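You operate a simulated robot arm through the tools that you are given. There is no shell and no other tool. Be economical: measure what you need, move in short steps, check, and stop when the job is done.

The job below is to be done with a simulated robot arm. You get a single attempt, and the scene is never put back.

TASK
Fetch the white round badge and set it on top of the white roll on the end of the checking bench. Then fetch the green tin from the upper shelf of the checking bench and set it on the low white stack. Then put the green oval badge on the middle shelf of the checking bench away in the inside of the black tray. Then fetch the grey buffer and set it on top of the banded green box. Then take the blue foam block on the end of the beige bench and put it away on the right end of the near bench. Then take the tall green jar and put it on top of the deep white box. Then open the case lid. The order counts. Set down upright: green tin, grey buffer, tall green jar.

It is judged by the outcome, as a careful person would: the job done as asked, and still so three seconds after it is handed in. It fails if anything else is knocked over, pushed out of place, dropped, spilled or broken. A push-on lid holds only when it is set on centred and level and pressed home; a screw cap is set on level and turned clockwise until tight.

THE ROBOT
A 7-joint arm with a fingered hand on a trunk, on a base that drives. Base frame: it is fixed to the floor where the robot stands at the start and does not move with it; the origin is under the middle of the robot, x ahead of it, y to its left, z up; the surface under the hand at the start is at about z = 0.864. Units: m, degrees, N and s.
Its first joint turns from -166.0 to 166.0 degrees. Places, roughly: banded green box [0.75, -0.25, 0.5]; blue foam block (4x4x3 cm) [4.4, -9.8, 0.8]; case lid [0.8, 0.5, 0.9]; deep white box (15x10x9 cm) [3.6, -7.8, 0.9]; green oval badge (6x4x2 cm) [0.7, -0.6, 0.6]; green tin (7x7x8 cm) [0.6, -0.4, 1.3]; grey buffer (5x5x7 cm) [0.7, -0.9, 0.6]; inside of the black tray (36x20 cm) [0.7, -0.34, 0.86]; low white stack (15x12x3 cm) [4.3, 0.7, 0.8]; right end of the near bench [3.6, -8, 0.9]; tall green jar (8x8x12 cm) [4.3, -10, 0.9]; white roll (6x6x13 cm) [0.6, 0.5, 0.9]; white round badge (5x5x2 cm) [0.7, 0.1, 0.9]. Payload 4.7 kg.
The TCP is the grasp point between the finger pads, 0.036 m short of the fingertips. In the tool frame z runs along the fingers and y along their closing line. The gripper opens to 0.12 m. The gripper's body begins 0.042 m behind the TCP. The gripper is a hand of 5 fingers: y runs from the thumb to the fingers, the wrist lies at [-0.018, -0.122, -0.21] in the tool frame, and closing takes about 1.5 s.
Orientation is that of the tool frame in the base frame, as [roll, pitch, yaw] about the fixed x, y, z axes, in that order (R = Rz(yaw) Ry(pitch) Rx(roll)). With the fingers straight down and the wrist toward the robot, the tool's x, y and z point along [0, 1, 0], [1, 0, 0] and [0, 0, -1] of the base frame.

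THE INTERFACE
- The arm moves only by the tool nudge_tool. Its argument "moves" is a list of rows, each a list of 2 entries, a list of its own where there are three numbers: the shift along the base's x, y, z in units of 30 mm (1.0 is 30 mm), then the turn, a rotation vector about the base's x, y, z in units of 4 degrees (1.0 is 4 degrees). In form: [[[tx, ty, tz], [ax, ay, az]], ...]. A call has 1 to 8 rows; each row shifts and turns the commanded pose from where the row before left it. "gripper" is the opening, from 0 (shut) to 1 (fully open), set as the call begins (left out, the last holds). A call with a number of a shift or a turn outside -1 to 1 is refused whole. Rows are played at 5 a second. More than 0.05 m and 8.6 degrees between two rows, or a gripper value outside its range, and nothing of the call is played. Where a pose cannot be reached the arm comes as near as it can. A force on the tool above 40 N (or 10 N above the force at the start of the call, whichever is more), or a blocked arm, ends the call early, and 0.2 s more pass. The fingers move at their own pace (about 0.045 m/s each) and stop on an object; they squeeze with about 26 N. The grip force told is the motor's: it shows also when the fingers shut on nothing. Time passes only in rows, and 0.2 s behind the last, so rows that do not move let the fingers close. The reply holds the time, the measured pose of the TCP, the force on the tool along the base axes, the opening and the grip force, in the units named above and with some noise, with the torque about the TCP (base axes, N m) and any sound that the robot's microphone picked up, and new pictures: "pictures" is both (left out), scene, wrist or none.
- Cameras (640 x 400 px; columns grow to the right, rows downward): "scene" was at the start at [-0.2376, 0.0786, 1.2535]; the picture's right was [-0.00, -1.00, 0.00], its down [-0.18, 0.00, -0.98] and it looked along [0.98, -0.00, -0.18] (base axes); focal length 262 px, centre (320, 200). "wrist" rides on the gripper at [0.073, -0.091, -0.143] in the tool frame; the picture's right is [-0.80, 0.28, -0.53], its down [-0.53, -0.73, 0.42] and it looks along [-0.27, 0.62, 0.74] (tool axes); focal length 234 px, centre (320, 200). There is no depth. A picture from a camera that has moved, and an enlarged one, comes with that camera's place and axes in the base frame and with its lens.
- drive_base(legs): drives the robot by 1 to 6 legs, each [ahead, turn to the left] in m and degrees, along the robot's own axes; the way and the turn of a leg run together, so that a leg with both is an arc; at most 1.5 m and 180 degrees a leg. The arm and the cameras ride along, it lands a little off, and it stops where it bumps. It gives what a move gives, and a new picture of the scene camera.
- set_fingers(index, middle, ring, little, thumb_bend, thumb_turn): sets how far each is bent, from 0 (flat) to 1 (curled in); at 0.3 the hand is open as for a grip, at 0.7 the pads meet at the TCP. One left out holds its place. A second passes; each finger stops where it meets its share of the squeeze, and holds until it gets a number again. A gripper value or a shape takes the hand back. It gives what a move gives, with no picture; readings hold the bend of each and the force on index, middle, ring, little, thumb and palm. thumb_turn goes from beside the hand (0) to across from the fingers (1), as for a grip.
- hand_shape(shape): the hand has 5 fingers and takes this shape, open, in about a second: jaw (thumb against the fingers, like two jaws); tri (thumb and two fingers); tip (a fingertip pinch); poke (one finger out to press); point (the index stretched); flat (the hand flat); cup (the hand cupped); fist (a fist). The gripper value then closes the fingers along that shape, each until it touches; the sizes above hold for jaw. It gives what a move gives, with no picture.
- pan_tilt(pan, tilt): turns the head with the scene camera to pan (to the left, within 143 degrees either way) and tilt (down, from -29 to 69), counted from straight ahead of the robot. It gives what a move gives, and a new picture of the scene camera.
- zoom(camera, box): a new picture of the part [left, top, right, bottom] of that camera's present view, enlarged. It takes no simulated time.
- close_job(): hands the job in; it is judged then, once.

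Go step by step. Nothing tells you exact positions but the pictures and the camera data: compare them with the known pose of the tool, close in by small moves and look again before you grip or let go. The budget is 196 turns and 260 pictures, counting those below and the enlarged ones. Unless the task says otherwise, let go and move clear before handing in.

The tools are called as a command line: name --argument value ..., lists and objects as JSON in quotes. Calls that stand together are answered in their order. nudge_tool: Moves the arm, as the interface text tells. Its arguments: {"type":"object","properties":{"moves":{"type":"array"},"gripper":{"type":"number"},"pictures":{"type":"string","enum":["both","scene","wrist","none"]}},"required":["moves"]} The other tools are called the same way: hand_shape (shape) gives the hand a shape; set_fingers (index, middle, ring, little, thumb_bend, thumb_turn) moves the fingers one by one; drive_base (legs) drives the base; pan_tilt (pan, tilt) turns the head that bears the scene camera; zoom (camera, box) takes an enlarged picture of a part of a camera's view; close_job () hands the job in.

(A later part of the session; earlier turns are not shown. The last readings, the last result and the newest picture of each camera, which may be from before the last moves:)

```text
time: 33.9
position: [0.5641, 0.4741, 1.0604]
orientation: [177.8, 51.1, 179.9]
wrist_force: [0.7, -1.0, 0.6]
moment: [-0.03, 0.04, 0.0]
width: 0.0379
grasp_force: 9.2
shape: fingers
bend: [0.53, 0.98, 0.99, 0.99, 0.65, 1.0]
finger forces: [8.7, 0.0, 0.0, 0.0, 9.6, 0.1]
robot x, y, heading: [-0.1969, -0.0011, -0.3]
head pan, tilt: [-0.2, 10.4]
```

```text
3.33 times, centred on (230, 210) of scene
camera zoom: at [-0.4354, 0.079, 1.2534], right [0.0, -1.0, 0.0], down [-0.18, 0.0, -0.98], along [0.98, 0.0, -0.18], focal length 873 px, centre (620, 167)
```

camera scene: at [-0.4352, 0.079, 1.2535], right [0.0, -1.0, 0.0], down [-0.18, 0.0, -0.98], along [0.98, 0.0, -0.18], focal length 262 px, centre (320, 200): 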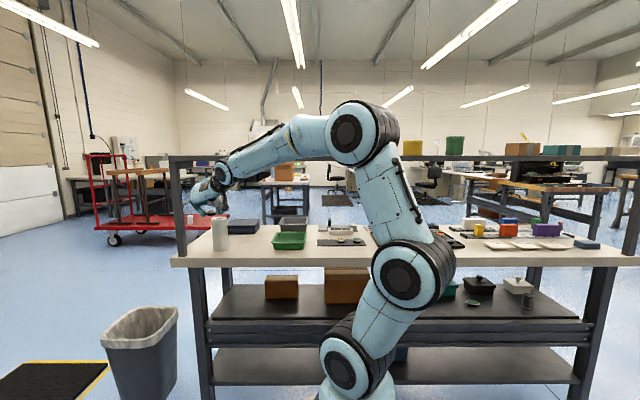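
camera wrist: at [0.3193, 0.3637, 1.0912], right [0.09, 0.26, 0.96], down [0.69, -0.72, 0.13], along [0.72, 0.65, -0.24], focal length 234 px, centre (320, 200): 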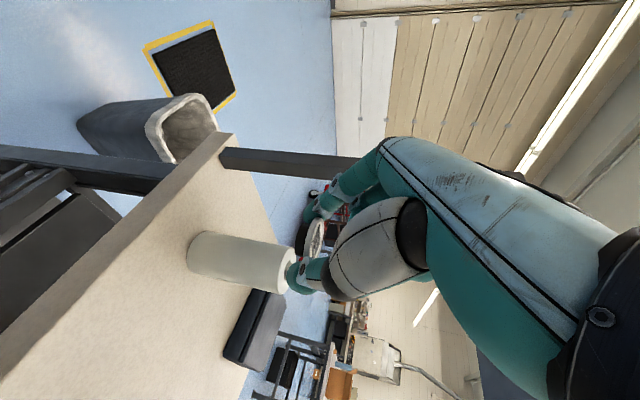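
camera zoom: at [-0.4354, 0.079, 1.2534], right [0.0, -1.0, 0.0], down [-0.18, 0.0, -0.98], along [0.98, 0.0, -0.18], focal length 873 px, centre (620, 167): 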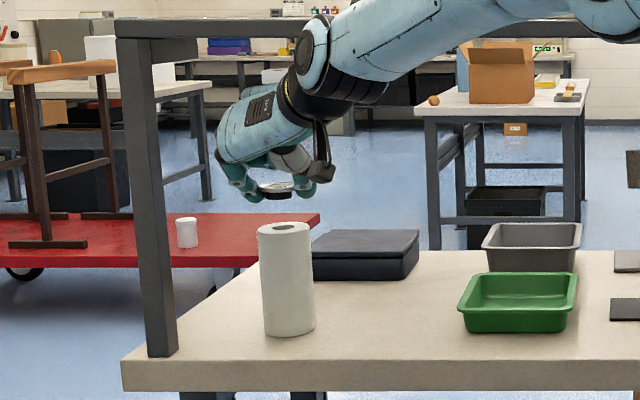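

Badge and roll nearly coincide; I shift 6 mm right and lower, watching the force.

nudge_tool --moves '[[[0.05, -0.2, -0.4], [0, 0, 0]], [[0, 0, -0.4], [0, 0, 0]], [[0, 0, -0.2], [0, 0, 0]], [[0, 0, 0], [0, 0, 0]]]' --pictures "none"

zoom --camera "wrist" --box '[180, 180, 420, 400]'

zoom --camera "scene" --box '[190, 180, 270, 260]'

```text
time: 34.9
position: [0.5665, 0.467, 1.0294]
orientation: [177.8, 51.0, 179.9]
wrist_force: [0.0, 0.4, 0.1]
moment: [0.0, -0.03, 0.03]
width: 0.0384
grasp_force: 9.2
shape: fingers
bend: [0.53, 0.98, 0.99, 0.99, 0.65, 1.0]
finger forces: [8.6, 0.1, 0.1, 0.0, 9.6, 0.1]
robot x, y, heading: [-0.1967, -0.0017, -0.3]
head pan, tilt: [-0.2, 10.4]
```

```text
1.82 times, centred on (300, 290) of wrist
camera zoom: at [0.4114, 0.3698, 1.0613], right [0.09, 0.26, 0.96], down [0.69, -0.72, 0.13], along [0.72, 0.65, -0.24], focal length 426 px, centre (356, 36)
```

zoom: 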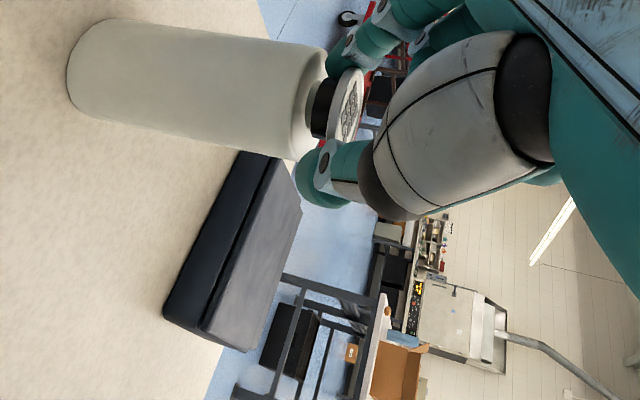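

```text
5.00 times, centred on (230, 220) of scene
camera zoom: at [-0.4351, 0.079, 1.2535], right [0.0, -1.0, 0.0], down [-0.18, 0.0, -0.98], along [0.98, 0.0, -0.18], focal length 1310 px, centre (770, 100)
```

zoom: 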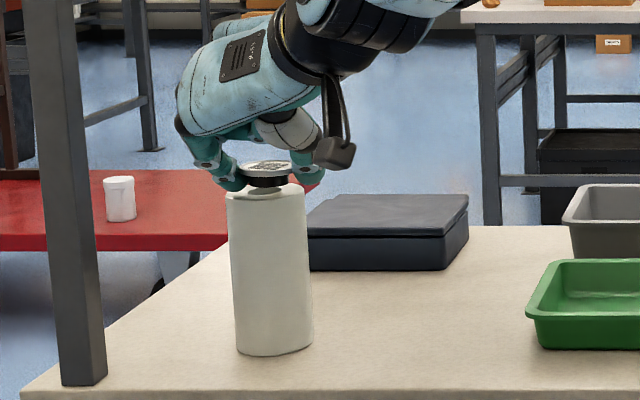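

Well centred with only a few millimetres left. I lower gently to contact.

nudge_tool --moves '[[[0, 0, -0.12], [0, 0, 0]], [[0, 0, 0], [0, 0, 0]]]' --pictures "none"

zoom --camera "wrist" --box '[260, 180, 380, 290]'

zoom --camera "scene" --box '[200, 200, 240, 240]'

```text
time: 35.5
position: [0.5658, 0.4681, 1.0234]
orientation: [177.9, 50.9, -179.9]
wrist_force: [0.7, 0.4, -0.2]
moment: [-0.01, 0.03, 0.02]
width: 0.0383
grasp_force: 9.5
shape: fingers
bend: [0.53, 0.98, 0.99, 0.99, 0.65, 1.0]
finger forces: [8.7, 0.1, 0.0, 0.1, 9.7, 0.0]
robot x, y, heading: [-0.1987, -0.0036, 0.2]
head pan, tilt: [-0.2, 10.4]
```

```text
3.64 times, centred on (320, 235) of wrist
camera zoom: at [0.4112, 0.3698, 1.0576], right [0.09, 0.26, 0.96], down [0.69, -0.72, 0.13], along [0.72, 0.65, -0.24], focal length 852 px, centre (320, 73)
```

zoom: 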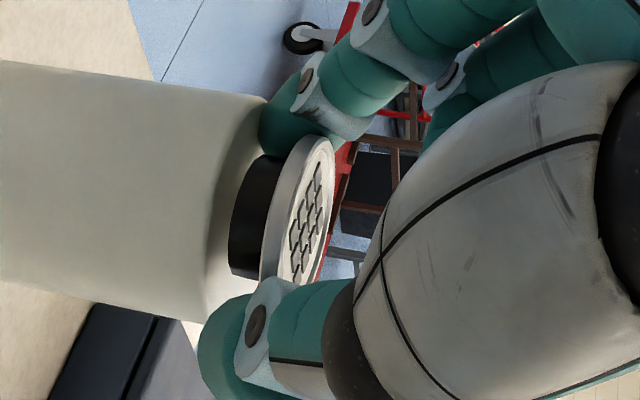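

```text
10.00 times, centred on (220, 220) of scene
camera zoom: at [-0.4352, 0.079, 1.2535], right [0.0, -1.0, 0.0], down [-0.18, 0.0, -0.98], along [0.98, 0.0, -0.18], focal length 2620 px, centre (1320, 0)
```

zoom: 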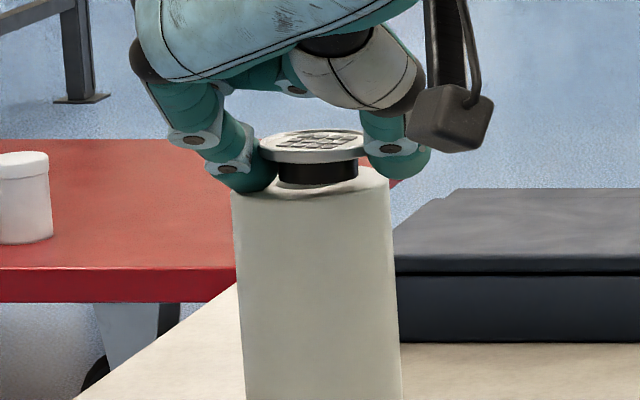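

nudge_tool --moves '[[[0, 0, -0.1], [0, 0, 0]], [[0, 0, 0], [0, 0, 0]], [[0, 0, -0.07], [0, 0, 0]], [[0, 0, 0], [0, 0, 0]]]' --pictures "none"

zoom --camera "scene" --box '[200, 200, 240, 240]'

```text
time: 36.5
position: [0.5648, 0.4677, 1.0222]
orientation: [177.6, 51.2, 179.8]
wrist_force: [-2.1, 0.1, 12.7]
moment: [0.49, -0.22, 0.09]
width: 0.038
grasp_force: 16.1
shape: fingers
bend: [0.53, 0.98, 0.99, 0.99, 0.64, 1.0]
finger forces: [22.4, 0.0, 0.0, 0.0, 10.0, 0.1]
robot x, y, heading: [-0.1974, 0.0022, -0.3]
head pan, tilt: [-0.2, 10.4]
```

```text
10.00 times, centred on (220, 220) of scene
camera zoom: at [-0.4357, 0.0787, 1.2534], right [0.0, -1.0, 0.0], down [-0.18, 0.0, -0.98], along [0.98, 0.0, -0.18], focal length 2620 px, centre (1320, 0)
```

zoom: 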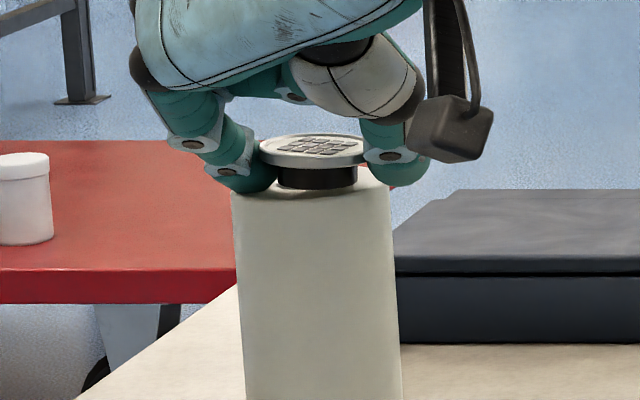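

Contact made (the index also rests on the rim). I ease up 1.5 mm and open a little.

nudge_tool --moves '[[[0, 0, 0.06], [0, 0, 0]], [[0, 0, 0], [0, 0, 0]]]' --pictures "none"

set_fingers --index 0.49 --thumb_bend 0.58

zoom --camera "scene" --box '[200, 200, 240, 240]'

```text
time: 37.1
position: [0.5658, 0.4678, 1.0227]
orientation: [177.9, 51.0, -179.9]
wrist_force: [-2.2, 1.3, 9.9]
moment: [0.42, -0.17, 0.09]
width: 0.0381
grasp_force: 14.6
shape: fingers
bend: [0.53, 0.98, 0.99, 0.99, 0.65, 1.0]
finger forces: [19.1, 0.0, 0.0, 0.0, 9.7, 0.0]
robot x, y, heading: [-0.1979, 0.0019, -0.1]
head pan, tilt: [-0.2, 10.4]
```

```text
time: 38.1
position: [0.5653, 0.4669, 1.0228]
orientation: [178.0, 50.9, -179.8]
wrist_force: [0.2, -1.0, 2.5]
moment: [0.13, -0.03, -0.04]
width: 0.0533
grasp_force: 1.7
shape: fingers
bend: [0.49, 0.98, 0.99, 0.99, 0.57, 1.0]
finger forces: [3.2, 0.0, 0.0, 0.1, 0.1, 0.1]
robot x, y, heading: [-0.195, 0.0002, 0.0]
head pan, tilt: [-0.2, 10.4]
```

```text
10.00 times, centred on (220, 220) of scene
camera zoom: at [-0.4353, 0.079, 1.2535], right [0.0, -1.0, 0.0], down [-0.18, 0.0, -0.98], along [0.98, 0.0, -0.18], focal length 2620 px, centre (1320, 0)
```

zoom: 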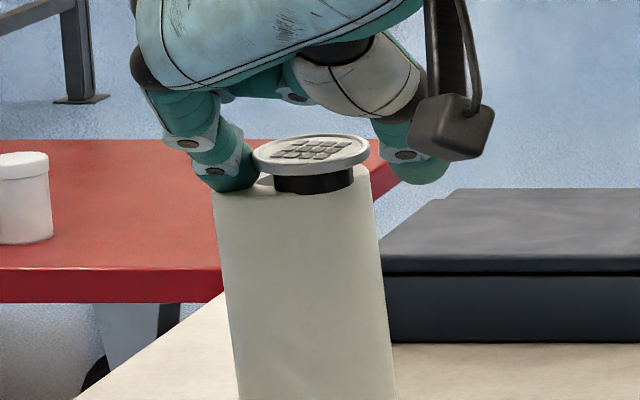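

The index pressed the rim and tipped the roll very slightly left. I ease the hand up in tiny steps so it settles back.

nudge_tool --moves '[[[0, -0.08, 0.02], [0, 0, 0]], [[0, -0.08, 0.03], [0, 0, 0]], [[0, 0, 0.03], [0, 0, 0]], [[0, 0, 0.03], [0, 0, 0]]]' --pictures "none"

zoom --camera "scene" --box '[200, 200, 240, 240]'

```text
time: 39.1
position: [0.5654, 0.4628, 1.0257]
orientation: [177.8, 51.0, -180.0]
wrist_force: [-0.3, 0.4, -0.3]
moment: [-0.01, -0.01, 0.0]
width: 0.0538
grasp_force: 0.1
shape: fingers
bend: [0.49, 0.98, 0.99, 0.99, 0.57, 1.0]
finger forces: [0.0, 0.0, 0.0, 0.1, 0.0, 0.0]
robot x, y, heading: [-0.196, -0.0019, -0.2]
head pan, tilt: [-0.2, 10.4]
```

```text
10.00 times, centred on (220, 220) of scene
camera zoom: at [-0.4352, 0.079, 1.2535], right [0.0, -1.0, 0.0], down [-0.18, 0.0, -0.98], along [0.98, 0.0, -0.18], focal length 2620 px, centre (1320, 0)
```

zoom: 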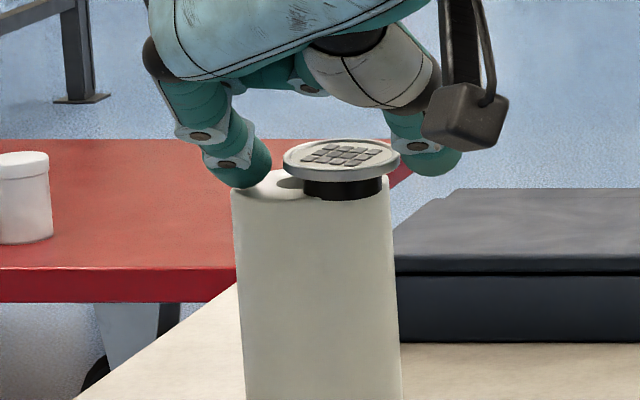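

The roll stands again; the badge slid about 12 mm right but rests fully on top. I raise slightly and nudge it back toward the centre with the thumb.

nudge_tool --moves '[[[0, 0, 0.15], [0, 0, 0]], [[0, 0.2, 0], [0, 0, 0]], [[0, 0.2, 0], [0, 0, 0]], [[0, 0, 0], [0, 0, 0]]]' --pictures "none"

zoom --camera "scene" --box '[200, 200, 240, 240]'

```text
time: 40.1
position: [0.5658, 0.4746, 1.029]
orientation: [177.9, 51.0, 180.0]
wrist_force: [-0.5, 0.0, -0.7]
moment: [-0.04, 0.01, 0.0]
width: 0.0536
grasp_force: 0.2
shape: fingers
bend: [0.49, 0.98, 0.99, 0.99, 0.57, 1.0]
finger forces: [0.1, 0.0, 0.1, 0.0, 0.1, 0.0]
robot x, y, heading: [-0.1955, -0.0004, -0.1]
head pan, tilt: [-0.2, 10.4]
```

```text
10.00 times, centred on (220, 220) of scene
camera zoom: at [-0.4352, 0.079, 1.2535], right [0.0, -1.0, 0.0], down [-0.18, 0.0, -0.98], along [0.98, 0.0, -0.18], focal length 2620 px, centre (1320, 0)
```

zoom: 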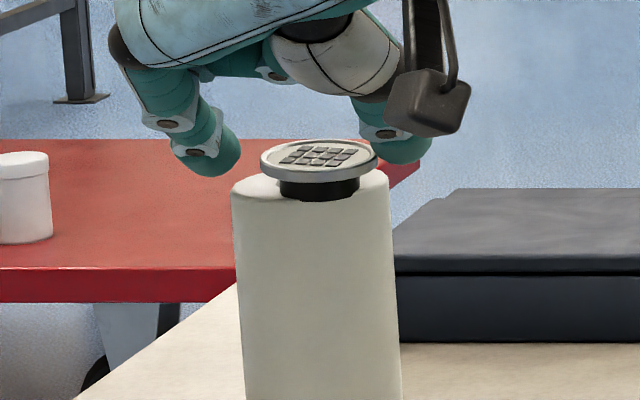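

nudge_tool --moves '[[[0, 0.1, 0], [0, 0, 0]], [[0, -0.25, 0], [0, 0, 0]], [[0, 0, 0.7], [0, 0, 0]], [[-0.5, 0, 0.5], [0, 0, 0]], [[-1, 0, 0], [0, 0, 0]], [[-1, 0, 0], [0, 0, 0]], [[-1, 0, 0], [0, 0, 0]]]' --pictures "none"

zoom --camera "scene" --box '[190, 190, 250, 250]'

```text
time: 41.7
position: [0.4611, 0.4707, 1.0667]
orientation: [177.9, 50.9, -179.9]
wrist_force: [0.7, -0.5, -0.8]
moment: [0.01, 0.01, 0.04]
width: 0.0539
grasp_force: 0.0
shape: fingers
bend: [0.49, 0.98, 0.99, 0.99, 0.57, 1.0]
finger forces: [0.1, 0.1, 0.0, 0.0, 0.0, 0.1]
robot x, y, heading: [-0.1975, 0.001, -0.1]
head pan, tilt: [-0.2, 10.4]
```

```text
6.67 times, centred on (220, 220) of scene
camera zoom: at [-0.435, 0.0791, 1.2535], right [0.0, -1.0, 0.0], down [-0.18, 0.0, -0.98], along [0.98, 0.0, -0.18], focal length 1746 px, centre (987, 67)
```

zoom: 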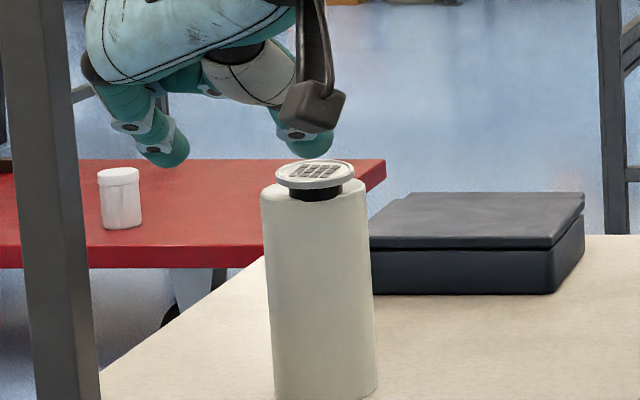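

The badge sits centred on the roll. Next the green tin at about [0.575, −0.44] on the upper shelf: I tuck the arm in and drive to stand in front of it.

nudge_tool --moves '[[[-1, -0.5, 0.5], [0, 0, 0]], [[-1, -1, 0.5], [0, 0, 0]], [[-1, -1, 0.8], [0, 0, 0]], [[-1, -1, 0.8], [0, 0, 0]], [[-1, -1, 0.8], [0, 0, 0]], [[-1, -1, 0.8], [0, 0, 0]], [[-0.5, -1, 0.8], [0, 0, 0]], [[0, -1, 0.5], [0, 0, 0]]]' --pictures "none"

nudge_tool --moves '[[[0, -1, 0.5], [0, 0, 0]], [[0, -1, 0.5], [0, 0, 0]], [[0, -1, 0], [0, 0, 0]], [[0, -1, 0], [0, 0, 0]], [[0, -1, 0], [0, 0, 0]]]' --pictures "scene"

```text
time: 43.5
position: [0.2651, 0.245, 1.2296]
orientation: [177.8, 51.0, -179.9]
wrist_force: [0.1, 0.3, -0.8]
moment: [-0.04, 0.01, 0.02]
width: 0.0536
grasp_force: 0.1
shape: fingers
bend: [0.49, 0.98, 0.99, 0.99, 0.57, 1.0]
finger forces: [0.1, 0.1, 0.0, 0.0, 0.1, 0.0]
robot x, y, heading: [-0.1967, 0.0011, -0.1]
head pan, tilt: [-0.2, 10.4]
```

```text
time: 44.9
position: [0.2269, 0.156, 1.2616]
orientation: [177.9, 51.1, -162.3]
wrist_force: [-0.1, 1.3, 0.1]
moment: [-0.03, -0.04, -0.04]
width: 0.0541
grasp_force: 0.1
shape: fingers
bend: [0.49, 0.98, 0.99, 0.99, 0.57, 1.0]
finger forces: [0.0, 0.0, 0.0, 0.0, 0.0, 0.0]
robot x, y, heading: [-0.1988, -0.0023, -0.1]
head pan, tilt: [-0.2, 10.4]
stopped in row 5: the arm was blocked; the commanded pose is now the measured one
camera scene: at [-0.4351, 0.0793, 1.2535], right [0.0, -1.0, 0.0], down [-0.18, 0.0, -0.98], along [0.98, 0.0, -0.18], focal length 262 px, centre (320, 200)
```

scene: 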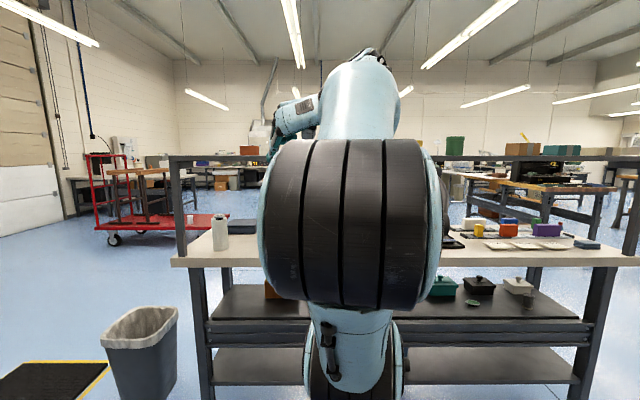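

The arm is folded in close. Driving sideways to y ≈ −0.42.

drive_base --legs '[[0, -90], [0.42, 0], [0, 90]]'

```text
time: 55.1
position: [0.2267, -0.2668, 1.2596]
orientation: [177.9, 51.2, -162.5]
wrist_force: [0.7, -0.4, 0.2]
moment: [0.01, -0.03, 0.02]
width: 0.0542
grasp_force: 0.0
shape: fingers
bend: [0.49, 0.98, 0.99, 0.99, 0.57, 1.0]
finger forces: [0.0, 0.0, 0.1, 0.1, 0.1, 0.0]
robot x, y, heading: [-0.1975, -0.4147, -0.3]
head pan, tilt: [-0.2, 10.4]
camera scene: at [-0.4345, -0.3389, 1.2535], right [-0.01, -1.0, 0.0], down [-0.18, 0.0, -0.98], along [0.98, -0.01, -0.18], focal length 262 px, centre (320, 200)
```

scene: 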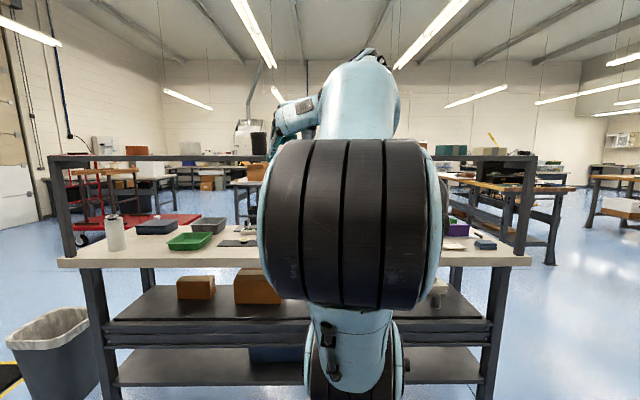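

Now I open the hand in jaw shape and bring it out in front of the shelf at tin height.

hand_shape --shape "jaw"

nudge_tool --moves '[[[1, 0, 0.5], [0, 0, 0]], [[1, -0.5, 0.5], [0, 0, -1]], [[1, -1, 0.5], [0, 0, -1]], [[0, -1, 0.3], [0, 0, -1]], [[0, -1, 0], [0, 0, -1]], [[0, -1, 0], [0, 0, -0.4]], [[0, -1, 0], [0, 0, 0]], [[0, -0.3, 0], [0, 0, 0]]]' --pictures "both"

```text
time: 56.0
position: [0.2271, -0.267, 1.2607]
orientation: [178.1, 51.1, -162.3]
wrist_force: [0.2, -0.7, -0.3]
moment: [-0.01, 0.01, -0.02]
width: 0.1195
grasp_force: 0.1
shape: jaw
bend: [0.3, 0.3, 0.3, 0.3, 0.3, 0.98]
finger forces: [0.0, 0.1, 0.0, 0.0, 0.1, 0.1]
robot x, y, heading: [-0.1973, -0.4168, -0.1]
head pan, tilt: [-0.2, 10.4]
```

```text
time: 57.8
position: [0.3176, -0.4409, 1.3144]
orientation: [177.8, 51.0, 179.8]
wrist_force: [-0.6, 0.6, -0.8]
moment: [-0.02, -0.01, 0.03]
width: 0.1199
grasp_force: 0.0
shape: jaw
bend: [0.3, 0.3, 0.3, 0.3, 0.3, 0.98]
finger forces: [0.0, 0.0, 0.0, 0.0, 0.1, 0.0]
robot x, y, heading: [-0.1995, -0.4143, -0.3]
head pan, tilt: [-0.2, 10.4]
camera scene: at [-0.4345, -0.3389, 1.2535], right [-0.01, -1.0, 0.0], down [-0.18, 0.0, -0.98], along [0.98, -0.01, -0.18], focal length 262 px, centre (320, 200)
camera wrist: at [0.1625, -0.5378, 1.3467], right [0.09, 0.26, 0.96], down [0.68, -0.72, 0.13], along [0.72, 0.65, -0.24], focal length 234 px, centre (320, 200)
```

scene: 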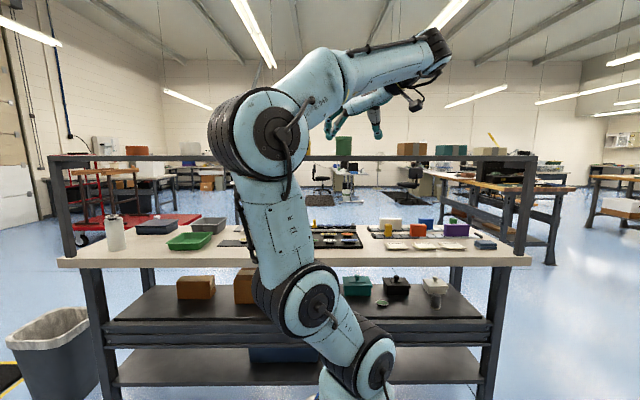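
wrist: 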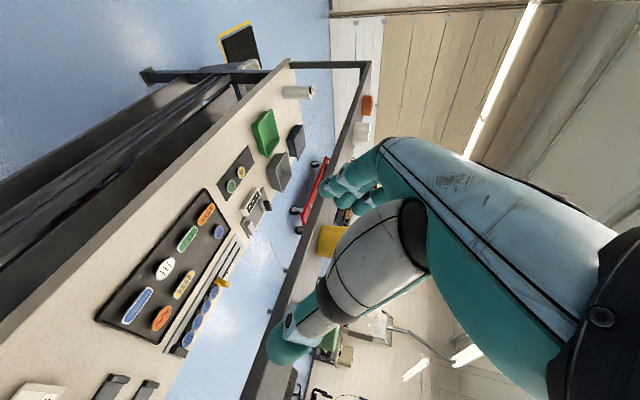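

zoom --camera "scene" --box '[300, 80, 400, 170]'

```text
4.44 times, centred on (350, 125) of scene
camera zoom: at [-0.4345, -0.3389, 1.2535], right [-0.01, -1.0, 0.0], down [-0.18, 0.0, -0.98], along [0.98, -0.01, -0.18], focal length 1164 px, centre (187, 533)
```

zoom: 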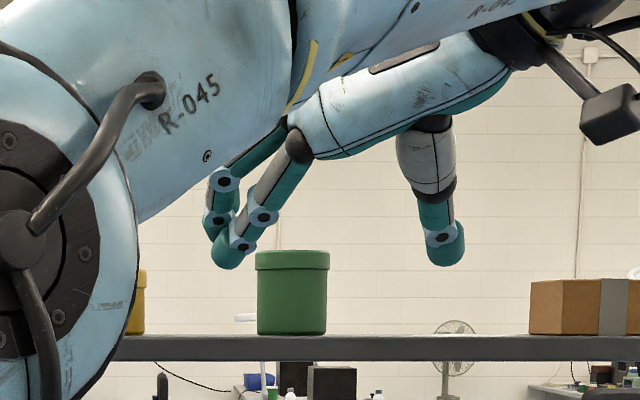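

Tin at about [0.578, −0.44], top z ≈ 1.31; the fingers straddle its line. I go in at z ≈ 1.295.

nudge_tool --moves '[[[1, 0, -0.3], [0, 0, 0]], [[1, 0, -0.35], [0, 0, 0]], [[1, 0, 0], [0, 0, 0]], [[1, 0, 0], [0, 0, 0]], [[1, 0, 0], [0, 0, 0]], [[1, 0, 0], [0, 0, 0]], [[1, 0, 0], [0, 0, 0]], [[0.5, 0, 0], [0, 0, 0]]]' --pictures "both"

zoom --camera "scene" --box '[300, 80, 400, 170]'

```text
time: 59.6
position: [0.5433, -0.439, 1.2961]
orientation: [177.7, 51.1, 179.6]
wrist_force: [-0.6, -0.7, 0.3]
moment: [0.01, 0.03, 0.0]
width: 0.1197
grasp_force: 0.1
shape: jaw
bend: [0.3, 0.3, 0.3, 0.3, 0.3, 0.98]
finger forces: [0.0, 0.0, 0.0, 0.0, 0.1, 0.1]
robot x, y, heading: [-0.1978, -0.4193, -0.5]
head pan, tilt: [-0.2, 10.4]
camera scene: at [-0.4346, -0.339, 1.2535], right [-0.01, -1.0, 0.0], down [-0.18, 0.0, -0.98], along [0.98, -0.01, -0.18], focal length 262 px, centre (320, 200)
camera wrist: at [0.3884, -0.5364, 1.328], right [0.09, 0.26, 0.96], down [0.68, -0.72, 0.13], along [0.72, 0.65, -0.24], focal length 234 px, centre (320, 200)
```

scene: 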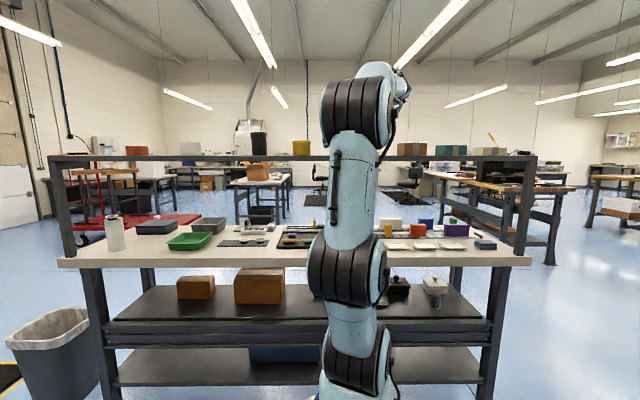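
wrist: 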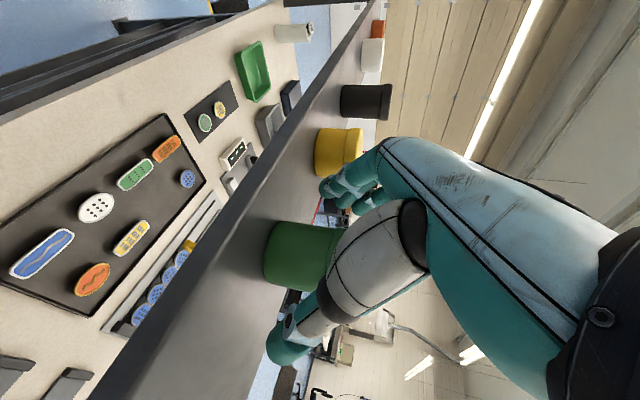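

```text
4.44 times, centred on (350, 125) of scene
camera zoom: at [-0.4346, -0.339, 1.2535], right [-0.01, -1.0, 0.0], down [-0.18, 0.0, -0.98], along [0.98, -0.01, -0.18], focal length 1164 px, centre (187, 533)
```

zoom: 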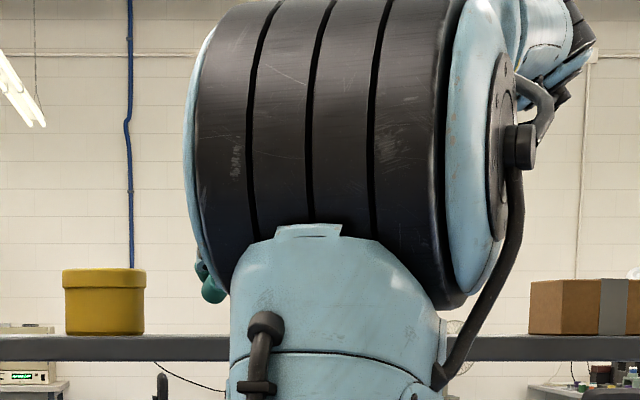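

The tin stands between the fingers. Moving 2.5 cm further in and closing evenly.

nudge_tool --moves '[[[0.5, 0, 0], [0, 0, 0]], [[0.35, 0, 0], [0, 0, 0]]]' --pictures "none"

set_fingers --index 0.44 --middle 0.44 --ring 0.44 --little 0.44 --thumb_bend 0.44

zoom --camera "wrist" --box '[200, 180, 420, 400]'

```text
time: 60.2
position: [0.5673, -0.4393, 1.2944]
orientation: [177.8, 51.1, 179.8]
wrist_force: [-1.6, 0.4, 1.1]
moment: [-0.01, 0.01, 0.01]
width: 0.1196
grasp_force: 0.0
shape: jaw
bend: [0.3, 0.3, 0.3, 0.3, 0.3, 0.98]
finger forces: [0.1, 0.0, 0.0, 0.0, 0.1, 0.1]
robot x, y, heading: [-0.1926, -0.417, -0.2]
head pan, tilt: [-0.2, 10.4]
```

```text
time: 61.2
position: [0.5672, -0.4397, 1.2955]
orientation: [177.9, 51.1, 179.9]
wrist_force: [0.1, -0.7, 0.7]
moment: [0.01, -0.01, -0.03]
width: 0.0818
grasp_force: 0.1
shape: fingers
bend: [0.44, 0.44, 0.44, 0.44, 0.44, 0.98]
finger forces: [0.0, 0.0, 0.1, 0.0, 0.0, 0.0]
robot x, y, heading: [-0.1957, -0.4158, -0.4]
head pan, tilt: [-0.2, 10.4]
```

```text
1.82 times, centred on (310, 290) of wrist
camera zoom: at [0.4132, -0.537, 1.3272], right [0.09, 0.26, 0.96], down [0.68, -0.72, 0.13], along [0.72, 0.65, -0.24], focal length 426 px, centre (338, 36)
```

zoom: 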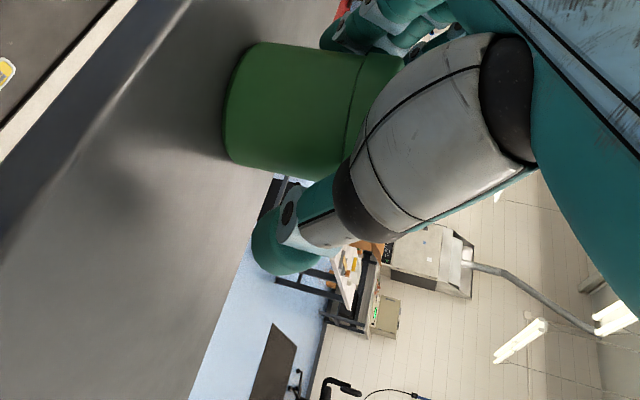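

set_fingers --index 0.56 --middle 0.56 --ring 0.56 --little 0.56 --thumb_bend 0.56

set_fingers --index 0.75 --middle 0.75 --ring 0.75 --little 0.75 --thumb_bend 0.75

zoom --camera "wrist" --box '[200, 180, 420, 400]'

```text
time: 62.2
position: [0.5672, -0.4401, 1.2945]
orientation: [177.9, 51.0, 179.9]
wrist_force: [0.3, -0.1, 0.3]
moment: [0.03, -0.03, 0.03]
width: 0.0597
grasp_force: 6.0
shape: fingers
bend: [0.51, 0.54, 0.56, 0.56, 0.52, 0.97]
finger forces: [4.5, 1.7, 0.0, 0.0, 5.8, 0.1]
robot x, y, heading: [-0.1939, -0.4159, -0.3]
head pan, tilt: [-0.2, 10.4]
```

```text
time: 63.2
position: [0.5664, -0.4396, 1.295]
orientation: [177.8, 51.2, 179.8]
wrist_force: [0.5, 4.2, 12.5]
moment: [-0.15, -0.06, 0.01]
width: 0.0581
grasp_force: 26.1
shape: fingers
bend: [0.55, 0.6, 0.67, 0.75, 0.52, 0.96]
finger forces: [9.9, 9.6, 10.2, 0.0, 23.8, 0.1]
robot x, y, heading: [-0.1975, -0.4223, -0.3]
head pan, tilt: [-0.2, 10.4]
```

```text
1.82 times, centred on (310, 290) of wrist
camera zoom: at [0.4127, -0.5365, 1.3278], right [0.09, 0.26, 0.96], down [0.68, -0.72, 0.13], along [0.72, 0.65, -0.24], focal length 426 px, centre (338, 36)
```

zoom: 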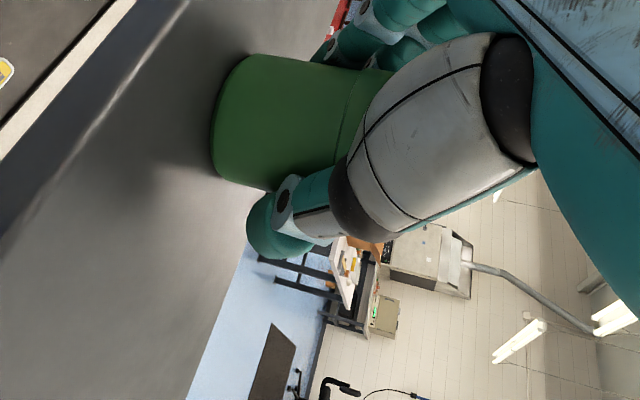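

Gripped; the ring finger seems to press on the lid, so I lift ring and little off and then raise the tin.

set_fingers --ring 0.4 --little 0.4

nudge_tool --moves '[[[0, 0, 0.4], [0, 0, 0]], [[0, 0, 0.6], [0, 0, 0]], [[0, 0, 0.8], [0, 0, 0]], [[0, 0, 0], [0, 0, 0]]]' --pictures "both"

zoom --camera "wrist" --box '[200, 180, 420, 400]'

```text
time: 64.2
position: [0.5672, -0.44, 1.295]
orientation: [177.9, 51.1, 179.8]
wrist_force: [-0.3, 0.4, 2.8]
moment: [-0.12, 0.01, 0.01]
width: 0.0578
grasp_force: 21.0
shape: fingers
bend: [0.55, 0.59, 0.4, 0.4, 0.53, 0.97]
finger forces: [10.4, 10.6, 0.0, 0.0, 20.6, 0.0]
robot x, y, heading: [-0.1993, -0.4195, -0.2]
head pan, tilt: [-0.2, 10.4]
```

```text
time: 65.2
position: [0.5689, -0.4406, 1.3498]
orientation: [178.1, 51.1, -180.0]
wrist_force: [-0.4, 0.0, -0.5]
moment: [0.01, 0.04, -0.06]
width: 0.0581
grasp_force: 19.6
shape: fingers
bend: [0.55, 0.6, 0.4, 0.4, 0.53, 0.96]
finger forces: [11.2, 9.1, 0.0, 0.0, 19.7, 0.0]
robot x, y, heading: [-0.1955, -0.4155, -0.3]
head pan, tilt: [-0.2, 10.4]
camera scene: at [-0.4344, -0.339, 1.2535], right [-0.01, -1.0, 0.0], down [-0.18, 0.0, -0.98], along [0.98, -0.01, -0.18], focal length 262 px, centre (320, 200)
camera wrist: at [0.4141, -0.5372, 1.3815], right [0.09, 0.26, 0.96], down [0.68, -0.72, 0.13], along [0.72, 0.65, -0.24], focal length 234 px, centre (320, 200)
```

scene: 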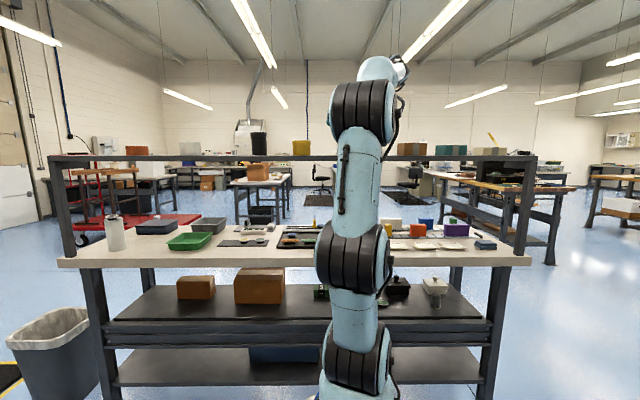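
wrist: 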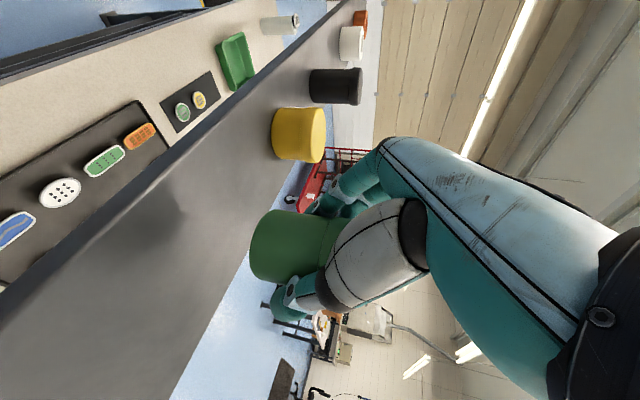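

```text
1.82 times, centred on (310, 290) of wrist
camera zoom: at [0.4141, -0.5372, 1.3815], right [0.09, 0.26, 0.96], down [0.68, -0.72, 0.13], along [0.72, 0.65, -0.24], focal length 426 px, centre (338, 36)
```

zoom: 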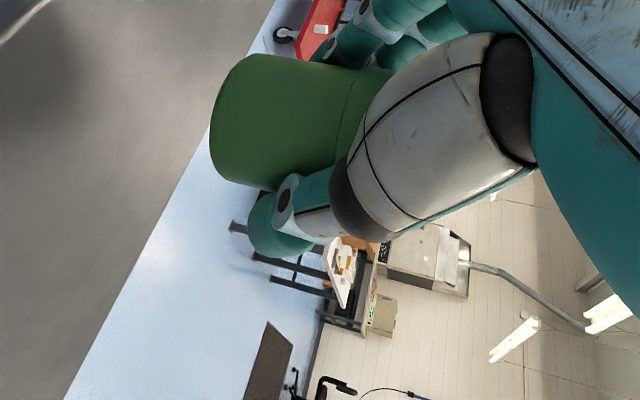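

The tin is held level and free. I back off the bench and drive around its right end toward the table with the low white stack near [4.3, 0.7].

drive_base --legs '[[-0.35, 0], [0, -90], [1.25, 0], [0, 90], [1.5, 0], [0.9, 0]]'

```text
time: 92.4
position: [2.5967, -1.7288, 1.3496]
orientation: [178.0, 51.1, 179.6]
wrist_force: [0.4, -0.8, -0.9]
moment: [0.01, 0.0, 0.04]
width: 0.0579
grasp_force: 19.4
shape: fingers
bend: [0.55, 0.6, 0.4, 0.4, 0.53, 0.96]
finger forces: [9.8, 9.3, 0.0, 0.0, 19.0, 0.0]
robot x, y, heading: [1.8311, -1.7011, -0.7]
head pan, tilt: [-0.2, 10.4]
camera scene: at [1.5946, -1.621, 1.2535], right [-0.01, -1.0, 0.0], down [-0.18, 0.0, -0.98], along [0.98, -0.01, -0.18], focal length 262 px, centre (320, 200)
```

scene: 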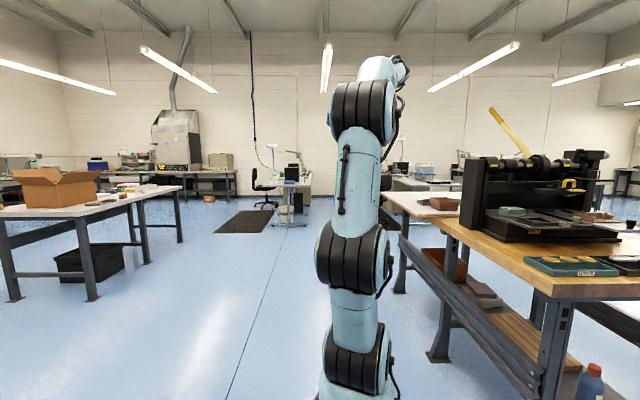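

The table at left runs along x (about 3.65–5.15, y 0.3–1.05), so I can come at it from its right side. I look at what's on it.

zoom --camera "scene" --box '[0, 150, 200, 275]'

drive_base --legs '[[1.5, 0], [0.9, 0], [0, 90]]'

```text
3.20 times, centred on (100, 212) of scene
camera zoom: at [1.5946, -1.621, 1.2535], right [-0.01, -1.0, 0.0], down [-0.18, 0.0, -0.98], along [0.98, -0.01, -0.18], focal length 838 px, centre (1024, 160)
```

zoom: 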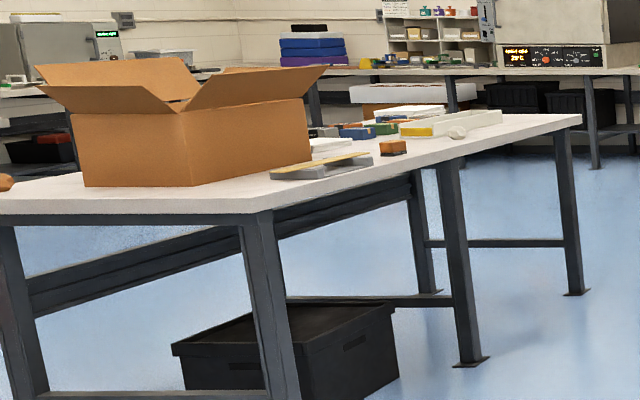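

```text
time: 108.0
position: [4.2961, -0.9799, 1.3482]
orientation: [178.0, 51.1, -92.1]
wrist_force: [0.2, -1.1, -2.0]
moment: [-0.03, 0.01, 0.0]
width: 0.0575
grasp_force: 19.1
shape: fingers
bend: [0.55, 0.6, 0.4, 0.4, 0.53, 0.96]
finger forces: [9.3, 9.4, 0.0, 0.0, 18.7, 0.1]
robot x, y, heading: [4.2522, -1.7442, 87.7]
head pan, tilt: [-0.2, 10.4]
camera scene: at [4.1597, -1.9788, 1.2535], right [1.0, -0.04, 0.0], down [-0.01, -0.18, -0.98], along [0.04, 0.98, -0.18], focal length 262 px, centre (320, 200)
```

scene: 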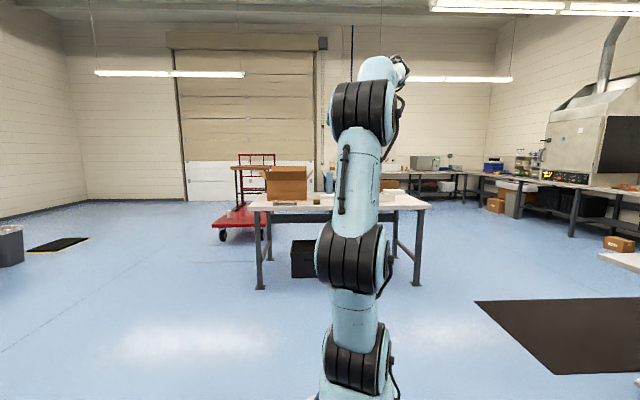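

drive_base --legs '[[1.3, 0]]'

pan_tilt --pan 0 --tilt 25

```text
time: 114.5
position: [4.3479, 0.3157, 1.3485]
orientation: [177.9, 51.1, -92.0]
wrist_force: [0.9, 0.7, -0.7]
moment: [-0.01, -0.02, -0.02]
width: 0.0572
grasp_force: 18.6
shape: fingers
bend: [0.55, 0.59, 0.4, 0.4, 0.53, 0.96]
finger forces: [8.9, 9.7, 0.0, 0.1, 18.6, 0.0]
robot x, y, heading: [4.3024, -0.4471, 87.7]
head pan, tilt: [-0.2, 10.4]
camera scene: at [4.2107, -0.6829, 1.2535], right [1.0, -0.04, 0.0], down [-0.01, -0.18, -0.98], along [0.04, 0.98, -0.18], focal length 262 px, centre (320, 200)
```

scene: 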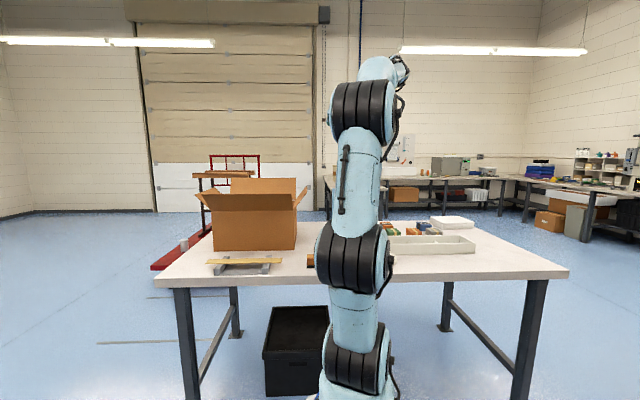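

```text
time: 115.3
position: [4.3474, 0.3162, 1.3489]
orientation: [177.9, 51.1, -92.1]
wrist_force: [0.6, 0.7, -0.7]
moment: [0.0, 0.04, -0.02]
width: 0.0571
grasp_force: 18.8
shape: fingers
bend: [0.55, 0.59, 0.4, 0.4, 0.53, 0.96]
finger forces: [8.9, 9.7, 0.0, 0.0, 18.5, 0.0]
robot x, y, heading: [4.3002, -0.4495, 87.6]
head pan, tilt: [0.0, 25.0]
camera scene: at [4.2104, -0.6838, 1.2298], right [1.0, -0.04, 0.0], down [-0.02, -0.42, -0.91], along [0.04, 0.91, -0.42], focal length 262 px, centre (320, 200)
```

scene: 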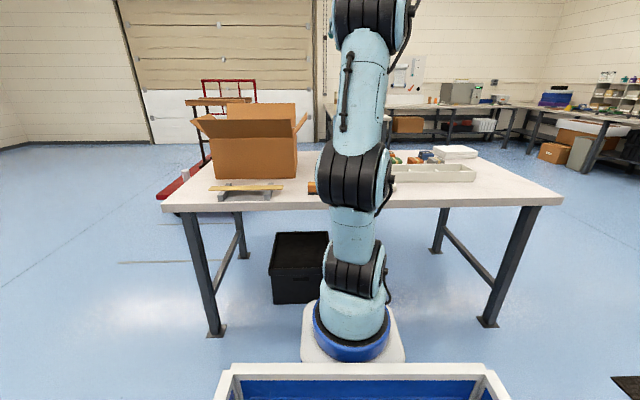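

nudge_tool --moves '[[[1, 0, 0], [0, 0, 0]], [[1, 0, 0], [0, 0, 0]], [[1, 0, 0], [0, 0, 0]], [[1, 0, 0], [0, 0, 0]], [[1, 0, 0], [0, 0, 0]], [[1, 0, 0], [0, 0, 0]], [[1, 0, 0], [0, 0, 0]]]' --pictures "both"

```text
time: 116.9
position: [4.5576, 0.3159, 1.3492]
orientation: [177.9, 51.0, -92.0]
wrist_force: [0.0, 0.0, -0.8]
moment: [-0.05, -0.02, -0.01]
width: 0.0571
grasp_force: 18.4
shape: fingers
bend: [0.55, 0.59, 0.4, 0.4, 0.53, 0.96]
finger forces: [8.8, 9.7, 0.1, 0.1, 18.4, 0.0]
robot x, y, heading: [4.3, -0.4504, 87.9]
head pan, tilt: [0.0, 25.0]
camera scene: at [4.2103, -0.6839, 1.2298], right [1.0, -0.04, 0.0], down [-0.02, -0.42, -0.91], along [0.04, 0.91, -0.42], focal length 262 px, centre (320, 200)
camera wrist: at [4.6485, 0.1571, 1.3819], right [-0.26, 0.1, 0.96], down [0.74, 0.66, 0.13], along [-0.62, 0.75, -0.24], focal length 234 px, centre (320, 200)
```

scene: 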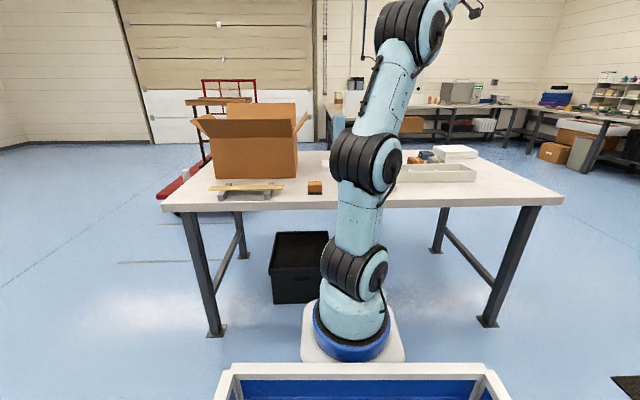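
wrist: 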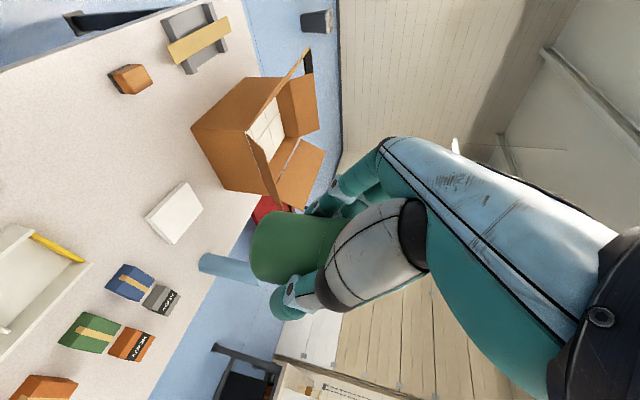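

The low white stack is at about [4.36, 0.645], clear of neighbours. I drive 0.2 m closer and bring the tin above it.

drive_base --legs '[[0.2, 0]]'

nudge_tool --moves '[[[-1, 0, -1], [0, 0, 0]], [[-1, 0, -1], [0, 0, 0]], [[-1, 0, -1], [0, 0, 0]], [[-1, 0, -1], [0, 0, 0]], [[-1, 0.5, -1], [0, 0, 0]], [[-1, 0.5, -1], [0, 0, 0]], [[-0.5, 0.5, -1], [0, 0, 0.5]], [[0, 0, -1], [0, 0, 0]]]' --pictures "both"

```text
time: 118.5
position: [4.5645, 0.5185, 1.3492]
orientation: [177.8, 51.1, -92.1]
wrist_force: [0.3, 0.1, -0.7]
moment: [-0.03, 0.0, -0.03]
width: 0.0572
grasp_force: 18.2
shape: fingers
bend: [0.55, 0.59, 0.4, 0.4, 0.53, 0.96]
finger forces: [8.8, 9.7, 0.1, 0.1, 18.4, 0.0]
robot x, y, heading: [4.3076, -0.2498, 87.7]
head pan, tilt: [0.0, 25.0]
camera scene: at [4.2185, -0.4825, 1.2298], right [1.0, -0.04, 0.0], down [-0.02, -0.42, -0.91], along [0.03, 0.91, -0.42], focal length 262 px, centre (320, 200)
```

scene: 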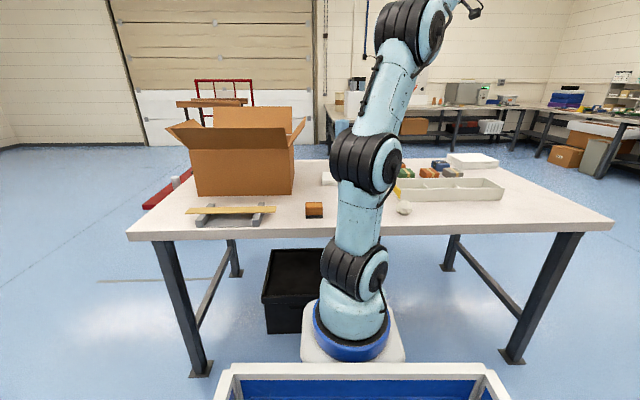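

```text
time: 120.3
position: [4.3699, 0.5621, 1.1105]
orientation: [178.1, 51.1, -89.9]
wrist_force: [0.2, -0.4, -1.4]
moment: [0.0, 0.01, -0.03]
width: 0.0567
grasp_force: 17.9
shape: fingers
bend: [0.55, 0.59, 0.4, 0.4, 0.53, 0.96]
finger forces: [8.7, 9.5, 0.0, 0.0, 18.3, 0.0]
robot x, y, heading: [4.3063, -0.2476, 87.8]
head pan, tilt: [0.0, 25.0]
camera scene: at [4.2183, -0.4827, 1.2297], right [1.0, -0.04, 0.0], down [-0.02, -0.42, -0.91], along [0.03, 0.91, -0.42], focal length 262 px, centre (320, 200)
camera wrist: at [4.4656, 0.4065, 1.1417], right [-0.26, 0.09, 0.96], down [0.72, 0.69, 0.13], along [-0.65, 0.72, -0.24], focal length 234 px, centre (320, 200)
```

scene: 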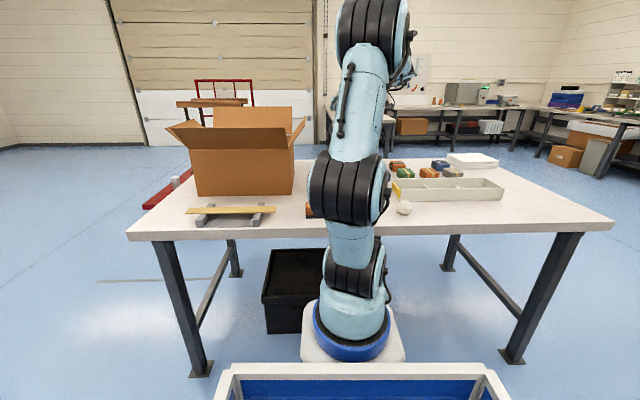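
wrist: 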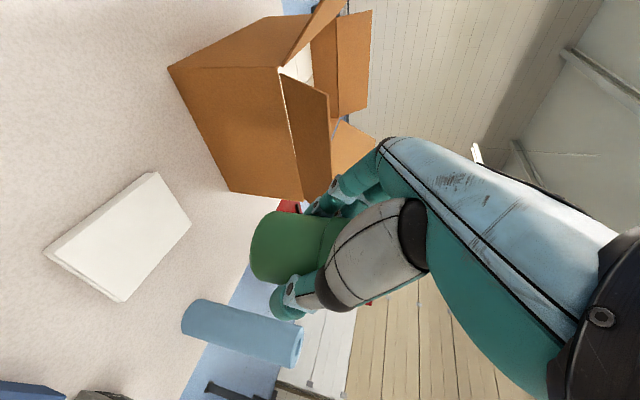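

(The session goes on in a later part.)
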